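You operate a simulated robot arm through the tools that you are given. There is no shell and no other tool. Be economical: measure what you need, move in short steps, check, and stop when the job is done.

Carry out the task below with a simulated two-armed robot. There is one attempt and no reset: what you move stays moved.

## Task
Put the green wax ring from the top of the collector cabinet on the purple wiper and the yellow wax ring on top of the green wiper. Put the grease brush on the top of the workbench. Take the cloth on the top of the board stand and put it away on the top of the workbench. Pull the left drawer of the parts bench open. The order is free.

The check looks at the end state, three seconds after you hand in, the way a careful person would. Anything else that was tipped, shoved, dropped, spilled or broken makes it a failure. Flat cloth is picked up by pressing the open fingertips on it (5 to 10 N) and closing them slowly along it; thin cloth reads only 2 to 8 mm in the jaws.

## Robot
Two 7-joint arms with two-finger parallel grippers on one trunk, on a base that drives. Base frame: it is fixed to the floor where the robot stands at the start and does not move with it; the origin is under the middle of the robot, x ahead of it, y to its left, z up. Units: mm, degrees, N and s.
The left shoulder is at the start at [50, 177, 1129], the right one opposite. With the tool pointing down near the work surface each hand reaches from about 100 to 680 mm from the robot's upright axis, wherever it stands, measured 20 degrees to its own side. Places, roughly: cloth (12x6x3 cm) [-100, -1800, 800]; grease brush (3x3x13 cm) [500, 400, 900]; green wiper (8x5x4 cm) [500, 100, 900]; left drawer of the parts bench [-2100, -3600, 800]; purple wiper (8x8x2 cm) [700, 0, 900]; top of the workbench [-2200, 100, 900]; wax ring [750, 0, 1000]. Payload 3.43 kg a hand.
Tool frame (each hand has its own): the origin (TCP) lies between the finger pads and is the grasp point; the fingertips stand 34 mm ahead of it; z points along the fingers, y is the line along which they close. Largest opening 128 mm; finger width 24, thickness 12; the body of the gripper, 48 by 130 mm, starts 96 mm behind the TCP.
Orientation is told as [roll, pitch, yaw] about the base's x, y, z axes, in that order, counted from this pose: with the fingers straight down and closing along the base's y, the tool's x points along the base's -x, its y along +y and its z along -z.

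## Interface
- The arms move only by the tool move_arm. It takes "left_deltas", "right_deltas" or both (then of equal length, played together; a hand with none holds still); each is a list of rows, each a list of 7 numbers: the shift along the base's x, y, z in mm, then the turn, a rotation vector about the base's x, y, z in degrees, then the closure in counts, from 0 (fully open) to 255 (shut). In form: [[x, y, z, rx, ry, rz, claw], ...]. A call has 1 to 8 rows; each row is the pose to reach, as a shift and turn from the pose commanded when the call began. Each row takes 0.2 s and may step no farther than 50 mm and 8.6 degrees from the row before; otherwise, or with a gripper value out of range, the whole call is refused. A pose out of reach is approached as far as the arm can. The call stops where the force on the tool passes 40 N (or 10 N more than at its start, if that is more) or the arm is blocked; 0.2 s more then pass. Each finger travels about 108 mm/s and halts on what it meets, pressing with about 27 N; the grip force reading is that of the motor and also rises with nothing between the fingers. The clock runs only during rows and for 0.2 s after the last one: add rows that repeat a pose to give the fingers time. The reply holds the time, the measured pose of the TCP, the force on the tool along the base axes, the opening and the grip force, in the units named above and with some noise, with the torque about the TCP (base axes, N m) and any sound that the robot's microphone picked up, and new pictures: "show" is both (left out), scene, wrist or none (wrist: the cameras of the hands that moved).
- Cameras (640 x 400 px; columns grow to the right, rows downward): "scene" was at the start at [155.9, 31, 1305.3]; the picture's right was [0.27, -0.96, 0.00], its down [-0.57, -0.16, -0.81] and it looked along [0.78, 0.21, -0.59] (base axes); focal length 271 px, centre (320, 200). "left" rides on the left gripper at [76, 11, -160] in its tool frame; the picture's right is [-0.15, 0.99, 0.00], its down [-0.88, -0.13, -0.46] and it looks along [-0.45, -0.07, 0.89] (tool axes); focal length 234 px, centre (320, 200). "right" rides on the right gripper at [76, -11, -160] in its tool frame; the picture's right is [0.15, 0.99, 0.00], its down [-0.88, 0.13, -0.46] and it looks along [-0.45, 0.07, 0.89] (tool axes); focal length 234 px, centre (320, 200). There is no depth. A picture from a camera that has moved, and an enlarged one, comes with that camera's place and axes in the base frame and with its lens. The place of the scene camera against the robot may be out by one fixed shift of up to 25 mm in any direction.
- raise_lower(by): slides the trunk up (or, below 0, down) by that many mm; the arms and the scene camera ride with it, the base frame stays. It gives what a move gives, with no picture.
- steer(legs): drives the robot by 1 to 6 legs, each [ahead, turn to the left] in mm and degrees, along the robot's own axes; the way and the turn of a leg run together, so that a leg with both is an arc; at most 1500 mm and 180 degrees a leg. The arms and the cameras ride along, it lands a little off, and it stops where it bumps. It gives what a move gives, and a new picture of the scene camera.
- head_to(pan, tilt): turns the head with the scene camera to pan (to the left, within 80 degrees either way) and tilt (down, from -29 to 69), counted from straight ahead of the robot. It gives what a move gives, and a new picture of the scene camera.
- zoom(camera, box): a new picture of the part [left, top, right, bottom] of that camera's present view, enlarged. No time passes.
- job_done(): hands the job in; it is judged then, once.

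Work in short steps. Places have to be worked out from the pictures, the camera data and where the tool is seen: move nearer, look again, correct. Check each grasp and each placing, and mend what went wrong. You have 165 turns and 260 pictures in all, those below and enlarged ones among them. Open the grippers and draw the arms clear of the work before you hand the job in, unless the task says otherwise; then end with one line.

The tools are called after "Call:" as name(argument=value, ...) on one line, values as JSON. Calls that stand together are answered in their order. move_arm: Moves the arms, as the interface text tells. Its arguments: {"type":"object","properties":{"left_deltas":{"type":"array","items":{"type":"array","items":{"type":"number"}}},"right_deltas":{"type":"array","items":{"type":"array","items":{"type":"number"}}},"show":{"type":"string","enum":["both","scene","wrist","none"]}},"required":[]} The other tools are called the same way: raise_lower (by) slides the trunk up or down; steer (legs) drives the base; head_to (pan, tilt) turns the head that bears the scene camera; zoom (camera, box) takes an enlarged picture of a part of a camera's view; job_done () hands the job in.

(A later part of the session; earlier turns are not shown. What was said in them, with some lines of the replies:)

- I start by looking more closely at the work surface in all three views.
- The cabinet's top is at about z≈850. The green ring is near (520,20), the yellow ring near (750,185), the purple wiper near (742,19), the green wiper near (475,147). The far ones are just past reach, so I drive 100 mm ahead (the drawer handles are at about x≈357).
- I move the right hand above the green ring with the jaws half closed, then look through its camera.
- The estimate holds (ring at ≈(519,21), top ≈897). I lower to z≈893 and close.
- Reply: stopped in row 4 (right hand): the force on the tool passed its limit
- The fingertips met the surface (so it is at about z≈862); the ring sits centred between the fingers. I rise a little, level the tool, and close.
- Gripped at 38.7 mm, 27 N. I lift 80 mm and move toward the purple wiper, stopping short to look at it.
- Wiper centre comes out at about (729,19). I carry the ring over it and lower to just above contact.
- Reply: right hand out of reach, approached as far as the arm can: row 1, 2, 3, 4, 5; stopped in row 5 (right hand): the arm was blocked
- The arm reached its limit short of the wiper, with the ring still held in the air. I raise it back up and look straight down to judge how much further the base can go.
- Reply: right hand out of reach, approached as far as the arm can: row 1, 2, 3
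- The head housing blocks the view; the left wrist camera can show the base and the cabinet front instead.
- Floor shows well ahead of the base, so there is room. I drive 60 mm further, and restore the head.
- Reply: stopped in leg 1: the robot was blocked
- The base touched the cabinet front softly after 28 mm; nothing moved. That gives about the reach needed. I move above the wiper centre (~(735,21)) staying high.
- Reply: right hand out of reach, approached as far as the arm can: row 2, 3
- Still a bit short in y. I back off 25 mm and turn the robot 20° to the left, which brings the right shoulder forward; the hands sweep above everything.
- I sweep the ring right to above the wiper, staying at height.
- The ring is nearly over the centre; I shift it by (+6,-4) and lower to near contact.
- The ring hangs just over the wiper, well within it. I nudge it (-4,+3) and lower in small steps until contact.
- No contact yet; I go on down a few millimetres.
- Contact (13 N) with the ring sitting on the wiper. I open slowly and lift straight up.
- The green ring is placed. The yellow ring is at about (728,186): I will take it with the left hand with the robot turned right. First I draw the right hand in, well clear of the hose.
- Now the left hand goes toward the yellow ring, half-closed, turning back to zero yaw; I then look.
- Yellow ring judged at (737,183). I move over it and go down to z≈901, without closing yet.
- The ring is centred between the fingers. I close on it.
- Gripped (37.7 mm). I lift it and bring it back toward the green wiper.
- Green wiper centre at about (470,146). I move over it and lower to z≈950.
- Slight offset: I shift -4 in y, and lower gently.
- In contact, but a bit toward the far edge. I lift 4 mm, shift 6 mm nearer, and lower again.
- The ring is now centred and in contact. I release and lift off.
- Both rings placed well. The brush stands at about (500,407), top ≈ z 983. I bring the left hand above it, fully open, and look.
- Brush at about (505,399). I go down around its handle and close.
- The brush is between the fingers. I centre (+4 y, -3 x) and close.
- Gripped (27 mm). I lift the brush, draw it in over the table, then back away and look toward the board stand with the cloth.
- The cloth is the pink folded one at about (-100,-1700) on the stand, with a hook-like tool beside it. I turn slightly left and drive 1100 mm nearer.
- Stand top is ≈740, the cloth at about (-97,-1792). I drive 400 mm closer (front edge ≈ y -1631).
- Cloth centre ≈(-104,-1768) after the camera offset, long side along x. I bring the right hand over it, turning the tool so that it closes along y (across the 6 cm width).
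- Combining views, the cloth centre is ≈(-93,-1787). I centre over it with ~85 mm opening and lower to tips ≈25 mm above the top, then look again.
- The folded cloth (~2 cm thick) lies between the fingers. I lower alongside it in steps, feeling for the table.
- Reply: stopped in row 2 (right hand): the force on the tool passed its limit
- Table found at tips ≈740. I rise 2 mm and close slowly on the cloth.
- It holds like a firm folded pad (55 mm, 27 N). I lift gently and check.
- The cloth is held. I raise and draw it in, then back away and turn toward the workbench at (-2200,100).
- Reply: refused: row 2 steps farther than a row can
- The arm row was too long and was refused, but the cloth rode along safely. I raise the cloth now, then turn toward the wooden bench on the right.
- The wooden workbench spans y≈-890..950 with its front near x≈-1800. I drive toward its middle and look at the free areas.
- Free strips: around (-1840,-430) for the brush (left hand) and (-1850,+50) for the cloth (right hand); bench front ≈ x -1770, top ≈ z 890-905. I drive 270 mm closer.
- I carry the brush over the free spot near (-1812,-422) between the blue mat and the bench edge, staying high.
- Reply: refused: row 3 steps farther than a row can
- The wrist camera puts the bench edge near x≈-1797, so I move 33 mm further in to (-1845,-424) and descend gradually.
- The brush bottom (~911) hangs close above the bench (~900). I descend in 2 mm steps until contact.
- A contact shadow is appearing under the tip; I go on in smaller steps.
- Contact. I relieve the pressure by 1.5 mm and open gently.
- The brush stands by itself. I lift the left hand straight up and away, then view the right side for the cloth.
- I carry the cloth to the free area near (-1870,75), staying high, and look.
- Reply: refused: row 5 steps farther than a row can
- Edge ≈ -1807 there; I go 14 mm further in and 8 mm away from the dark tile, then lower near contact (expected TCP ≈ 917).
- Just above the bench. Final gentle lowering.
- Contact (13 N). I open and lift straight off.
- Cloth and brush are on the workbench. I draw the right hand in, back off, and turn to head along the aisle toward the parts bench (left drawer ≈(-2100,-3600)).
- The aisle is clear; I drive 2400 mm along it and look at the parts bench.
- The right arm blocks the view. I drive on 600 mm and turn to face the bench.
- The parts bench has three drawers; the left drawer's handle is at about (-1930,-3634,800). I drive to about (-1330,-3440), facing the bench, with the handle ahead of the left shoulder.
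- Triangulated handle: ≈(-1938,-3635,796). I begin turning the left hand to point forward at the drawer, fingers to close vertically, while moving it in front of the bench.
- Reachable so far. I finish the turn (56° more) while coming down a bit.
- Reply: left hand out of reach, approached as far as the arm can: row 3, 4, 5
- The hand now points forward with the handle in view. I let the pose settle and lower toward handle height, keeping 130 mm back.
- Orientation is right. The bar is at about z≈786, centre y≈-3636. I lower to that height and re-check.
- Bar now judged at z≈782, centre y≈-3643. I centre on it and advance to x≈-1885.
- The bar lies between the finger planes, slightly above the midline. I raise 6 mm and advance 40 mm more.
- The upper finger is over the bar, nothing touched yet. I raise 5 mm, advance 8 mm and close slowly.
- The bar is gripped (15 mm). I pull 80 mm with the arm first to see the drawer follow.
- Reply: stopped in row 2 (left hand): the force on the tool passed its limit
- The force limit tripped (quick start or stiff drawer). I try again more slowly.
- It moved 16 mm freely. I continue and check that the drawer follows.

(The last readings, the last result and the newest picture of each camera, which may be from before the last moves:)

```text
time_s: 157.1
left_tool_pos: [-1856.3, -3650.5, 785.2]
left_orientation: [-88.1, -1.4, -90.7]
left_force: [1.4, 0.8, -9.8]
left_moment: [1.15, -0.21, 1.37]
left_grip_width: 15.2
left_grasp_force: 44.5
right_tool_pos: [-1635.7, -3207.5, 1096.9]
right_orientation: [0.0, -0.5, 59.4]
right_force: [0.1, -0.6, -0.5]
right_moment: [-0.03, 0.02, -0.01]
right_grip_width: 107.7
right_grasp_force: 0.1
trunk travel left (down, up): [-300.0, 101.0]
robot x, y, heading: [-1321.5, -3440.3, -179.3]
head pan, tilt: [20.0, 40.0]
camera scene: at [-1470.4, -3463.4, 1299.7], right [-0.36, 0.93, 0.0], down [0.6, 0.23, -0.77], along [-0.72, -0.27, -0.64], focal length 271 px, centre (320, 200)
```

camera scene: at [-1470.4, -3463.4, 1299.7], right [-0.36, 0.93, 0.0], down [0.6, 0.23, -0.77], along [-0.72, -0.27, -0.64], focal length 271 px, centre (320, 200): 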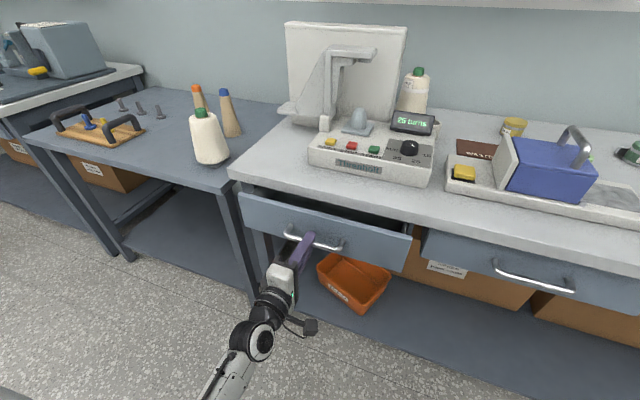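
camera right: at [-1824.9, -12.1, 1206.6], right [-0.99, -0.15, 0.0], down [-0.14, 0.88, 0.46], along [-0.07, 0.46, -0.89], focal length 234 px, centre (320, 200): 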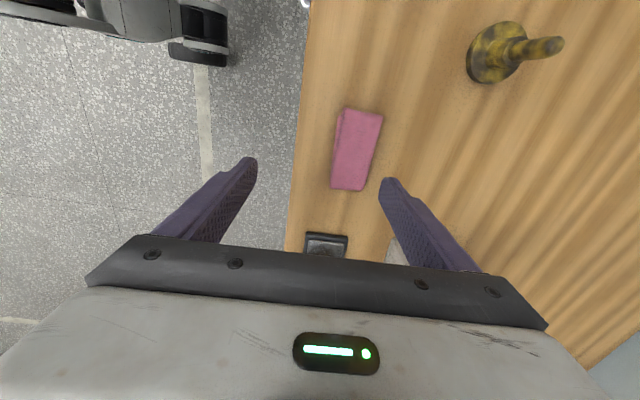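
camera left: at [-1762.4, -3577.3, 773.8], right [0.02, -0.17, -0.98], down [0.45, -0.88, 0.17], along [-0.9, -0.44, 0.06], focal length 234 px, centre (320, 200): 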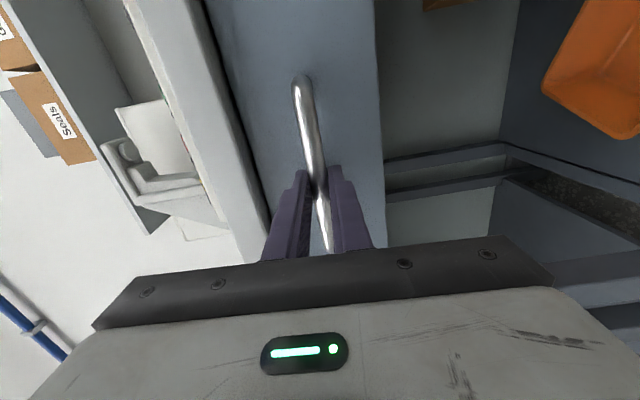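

The drawer follows. I keep pulling.

Call:
move_arm(left_deltas=[[5, 0, 0, 0, 0, 0, 255], [13, 0, 0, 0, 0, 0, 255], [22, 0, 0, 0, 0, 0, 255], [32, 0, 0, 0, 0, 0, 255], [42, 0, 0, 0, 0, 0, 255], [52, 0, 0, 0, 0, 0, 255], [61, 0, 0, 0, 0, 0, 255], [68, 0, 0, 0, 0, 0, 255]], show="none")

Call:
move_arm(left_deltas=[[5, 0, 0, 0, 0, 0, 255], [13, 0, 0, 0, 0, 0, 255], [22, 0, 0, 0, 0, 0, 255], [32, 0, 0, 0, 0, 0, 255], [42, 0, 0, 0, 0, 0, 255], [52, 0, 0, 0, 0, 0, 255], [61, 0, 0, 0, 0, 0, 255], [68, 0, 0, 0, 0, 0, 255]], show="scene")

```text
time_s: 158.9
left_tool_pos: [-1788.5, -3650.0, 784.4]
left_orientation: [-88.1, -1.6, -90.8]
left_force: [-1.2, -0.7, -12.2]
left_moment: [1.07, -0.13, -0.18]
left_grip_width: 14.9
left_grasp_force: 44.8
right_tool_pos: [-1635.5, -3207.8, 1097.0]
right_orientation: [0.0, -0.6, 59.4]
right_force: [-0.1, 0.2, -0.4]
right_moment: [0.04, -0.03, -0.01]
right_grip_width: 107.7
right_grasp_force: 0.0
trunk travel left (down, up): [-300.0, 101.0]
robot x, y, heading: [-1322.7, -3437.9, -179.3]
head pan, tilt: [20.0, 40.0]
```

```text
time_s: 160.7
left_tool_pos: [-1721.3, -3650.5, 784.9]
left_orientation: [-88.1, -1.7, -90.8]
left_force: [0.4, -3.6, -12.8]
left_moment: [1.05, -0.18, -0.31]
left_grip_width: 15.2
left_grasp_force: 44.9
right_tool_pos: [-1635.2, -3208.4, 1097.1]
right_orientation: [0.0, -0.6, 59.4]
right_force: [1.1, -0.6, 0.6]
right_moment: [-0.02, 0.01, 0.05]
right_grip_width: 107.9
right_grasp_force: 0.0
trunk travel left (down, up): [-300.0, 101.0]
robot x, y, heading: [-1322.1, -3441.9, -179.2]
head pan, tilt: [20.0, 40.0]
camera scene: at [-1470.4, -3463.7, 1299.6], right [-0.36, 0.93, 0.0], down [0.6, 0.23, -0.77], along [-0.72, -0.27, -0.64], focal length 271 px, centre (320, 200)
```

scene: 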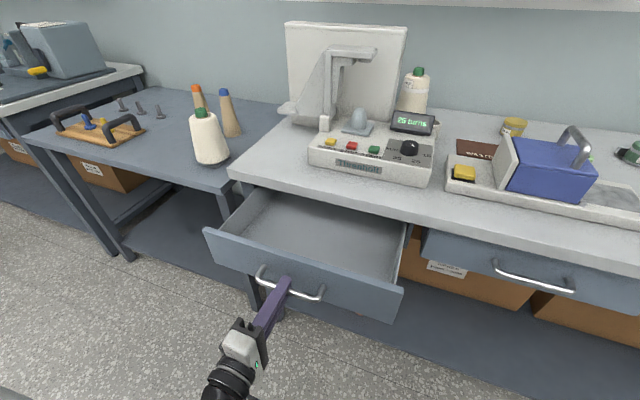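

About 200 mm open. I pull another 60 mm to be sure, slowly.

Call:
move_arm(left_deltas=[[5, 0, 0, 0, 0, 0, 255], [12, 0, 0, 0, 0, 0, 255], [20, 0, 0, 0, 0, 0, 255], [28, 0, 0, 0, 0, 0, 255], [36, 0, 0, 0, 0, 0, 255], [44, 0, 0, 0, 0, 0, 255], [52, 0, 0, 0, 0, 0, 255], [60, 0, 0, 0, 0, 0, 255]], show="scene")

```text
time_s: 162.5
left_tool_pos: [-1660.4, -3650.6, 785.2]
left_orientation: [-88.0, -1.6, -90.7]
left_force: [1.6, -6.4, -14.6]
left_moment: [1.05, -0.16, -0.41]
left_grip_width: 15.2
left_grasp_force: 45.2
right_tool_pos: [-1635.6, -3209.6, 1096.3]
right_orientation: [0.2, -0.6, 59.4]
right_force: [-0.9, 0.1, 0.3]
right_moment: [0.03, 0.0, -0.03]
right_grip_width: 107.6
right_grasp_force: 0.0
trunk travel left (down, up): [-300.0, 101.0]
robot x, y, heading: [-1324.4, -3440.5, -179.2]
head pan, tilt: [20.0, 40.0]
camera scene: at [-1470.3, -3464.0, 1299.7], right [-0.36, 0.93, 0.0], down [0.6, 0.23, -0.77], along [-0.72, -0.27, -0.64], focal length 271 px, centre (320, 200)
```

scene: 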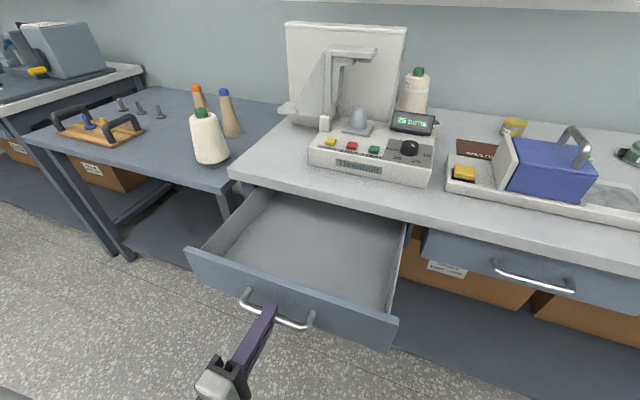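

The drawer is wide open. I open the fingers and back the robot straight away from the handle.

Call:
move_arm(left_deltas=[[0, 0, 0, 0, 0, 0, 190], [0, 0, 0, 0, 0, 0, 140], [0, 0, 0, 0, 0, 0, 130]], show="wrist")

Call:
steer(legs=[[-250, 0]])

```text
time_s: 163.3
left_tool_pos: [-1661.0, -3650.0, 788.1]
left_orientation: [-88.3, -1.7, -90.8]
left_force: [-0.3, -0.1, -0.6]
left_moment: [0.02, 0.03, 0.01]
left_grip_width: 62.7
left_grasp_force: 0.1
right_tool_pos: [-1635.2, -3208.6, 1096.5]
right_orientation: [0.2, -0.5, 59.3]
right_force: [0.0, -0.2, -0.2]
right_moment: [0.02, -0.01, 0.02]
right_grip_width: 107.7
right_grasp_force: 0.0
trunk travel left (down, up): [-300.0, 101.0]
robot x, y, heading: [-1321.8, -3438.0, -179.2]
head pan, tilt: [20.0, 40.0]
camera left: at [-1499.9, -3577.6, 777.1], right [0.03, -0.18, -0.98], down [0.44, -0.88, 0.17], along [-0.9, -0.44, 0.05], focal length 234 px, centre (320, 200)
```

left: 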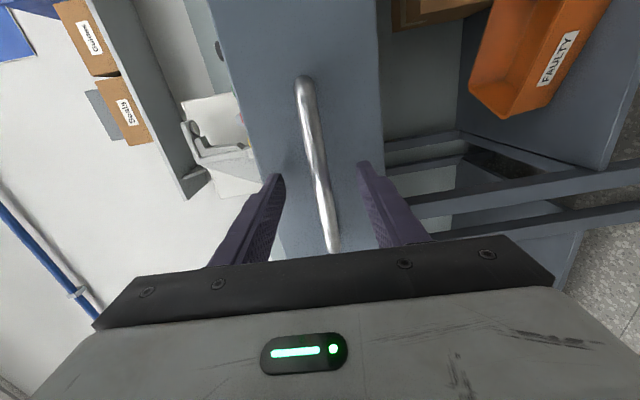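

```text
time_s: 165.2
left_tool_pos: [-1410.7, -3645.5, 786.3]
left_orientation: [-88.1, -1.8, -90.7]
left_force: [-0.3, 0.5, -1.0]
left_moment: [0.0, -0.03, 0.0]
left_grip_width: 62.8
left_grasp_force: 0.1
right_tool_pos: [-1384.9, -3204.0, 1096.4]
right_orientation: [0.2, -0.5, 59.3]
right_force: [0.3, 0.1, 0.0]
right_moment: [-0.01, 0.0, -0.01]
right_grip_width: 107.8
right_grasp_force: 0.1
trunk travel left (down, up): [-300.0, 101.0]
robot x, y, heading: [-1072.3, -3437.5, -179.0]
head pan, tilt: [20.0, 40.0]
camera scene: at [-1219.1, -3459.2, 1299.9], right [-0.36, 0.93, 0.0], down [0.6, 0.23, -0.77], along [-0.72, -0.27, -0.64], focal length 271 px, centre (320, 200)
```

scene: 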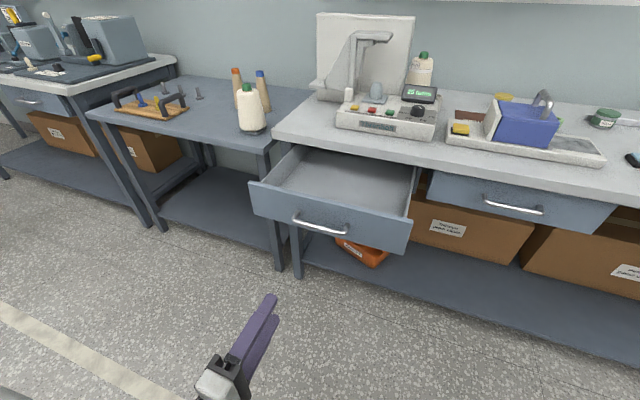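

The drawer stands open and both hands are clear. I open the grippers fully before handing in.

Call:
move_arm(left_deltas=[[0, 0, 0, 0, 0, 0, 60], [0, 0, 0, 0, 0, 0, 0], [0, 0, 0, 0, 0, 0, 0]], right_deltas=[[0, 0, 0, 0, 0, 0, 20], [0, 0, 0, 0, 0, 0, 0], [0, 0, 0, 0, 0, 0, 0]], show="scene")

```text
time_s: 165.9
left_tool_pos: [-1410.5, -3645.7, 785.8]
left_orientation: [-88.2, -1.7, -90.7]
left_force: [0.5, -0.3, 0.1]
left_moment: [-0.01, 0.0, -0.01]
left_grip_width: 128.1
left_grasp_force: 0.0
right_tool_pos: [-1384.9, -3204.2, 1096.0]
right_orientation: [0.1, -0.5, 59.4]
right_force: [0.5, 0.7, -0.5]
right_moment: [-0.01, 0.03, 0.01]
right_grip_width: 128.3
right_grasp_force: 0.1
trunk travel left (down, up): [-300.0, 101.0]
robot x, y, heading: [-1070.8, -3436.1, -179.3]
head pan, tilt: [20.0, 40.0]
camera scene: at [-1219.5, -3459.2, 1299.9], right [-0.36, 0.93, 0.0], down [0.6, 0.23, -0.77], along [-0.72, -0.27, -0.64], focal length 271 px, centre (320, 200)
```

scene: 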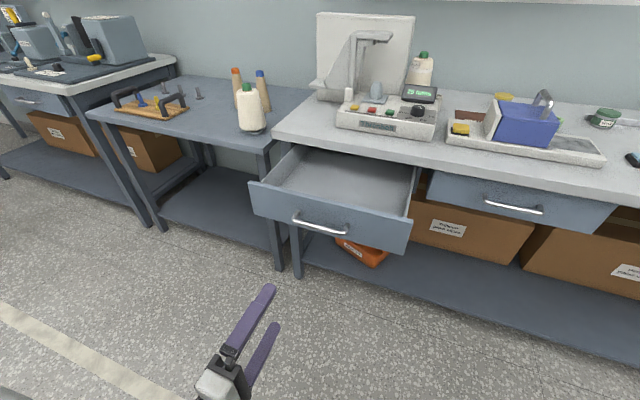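

All parts are done and the grippers are open and clear; I hand the job in.

Call:
job_done()

```text
The job is handed in.
```

I did all five parts and handed the job in: the green ring is on the purple wiper, the yellow ring is on the green wiper, the brush and the cloth are on the workbench, and the left drawer of the parts bench is open about 26 cm.
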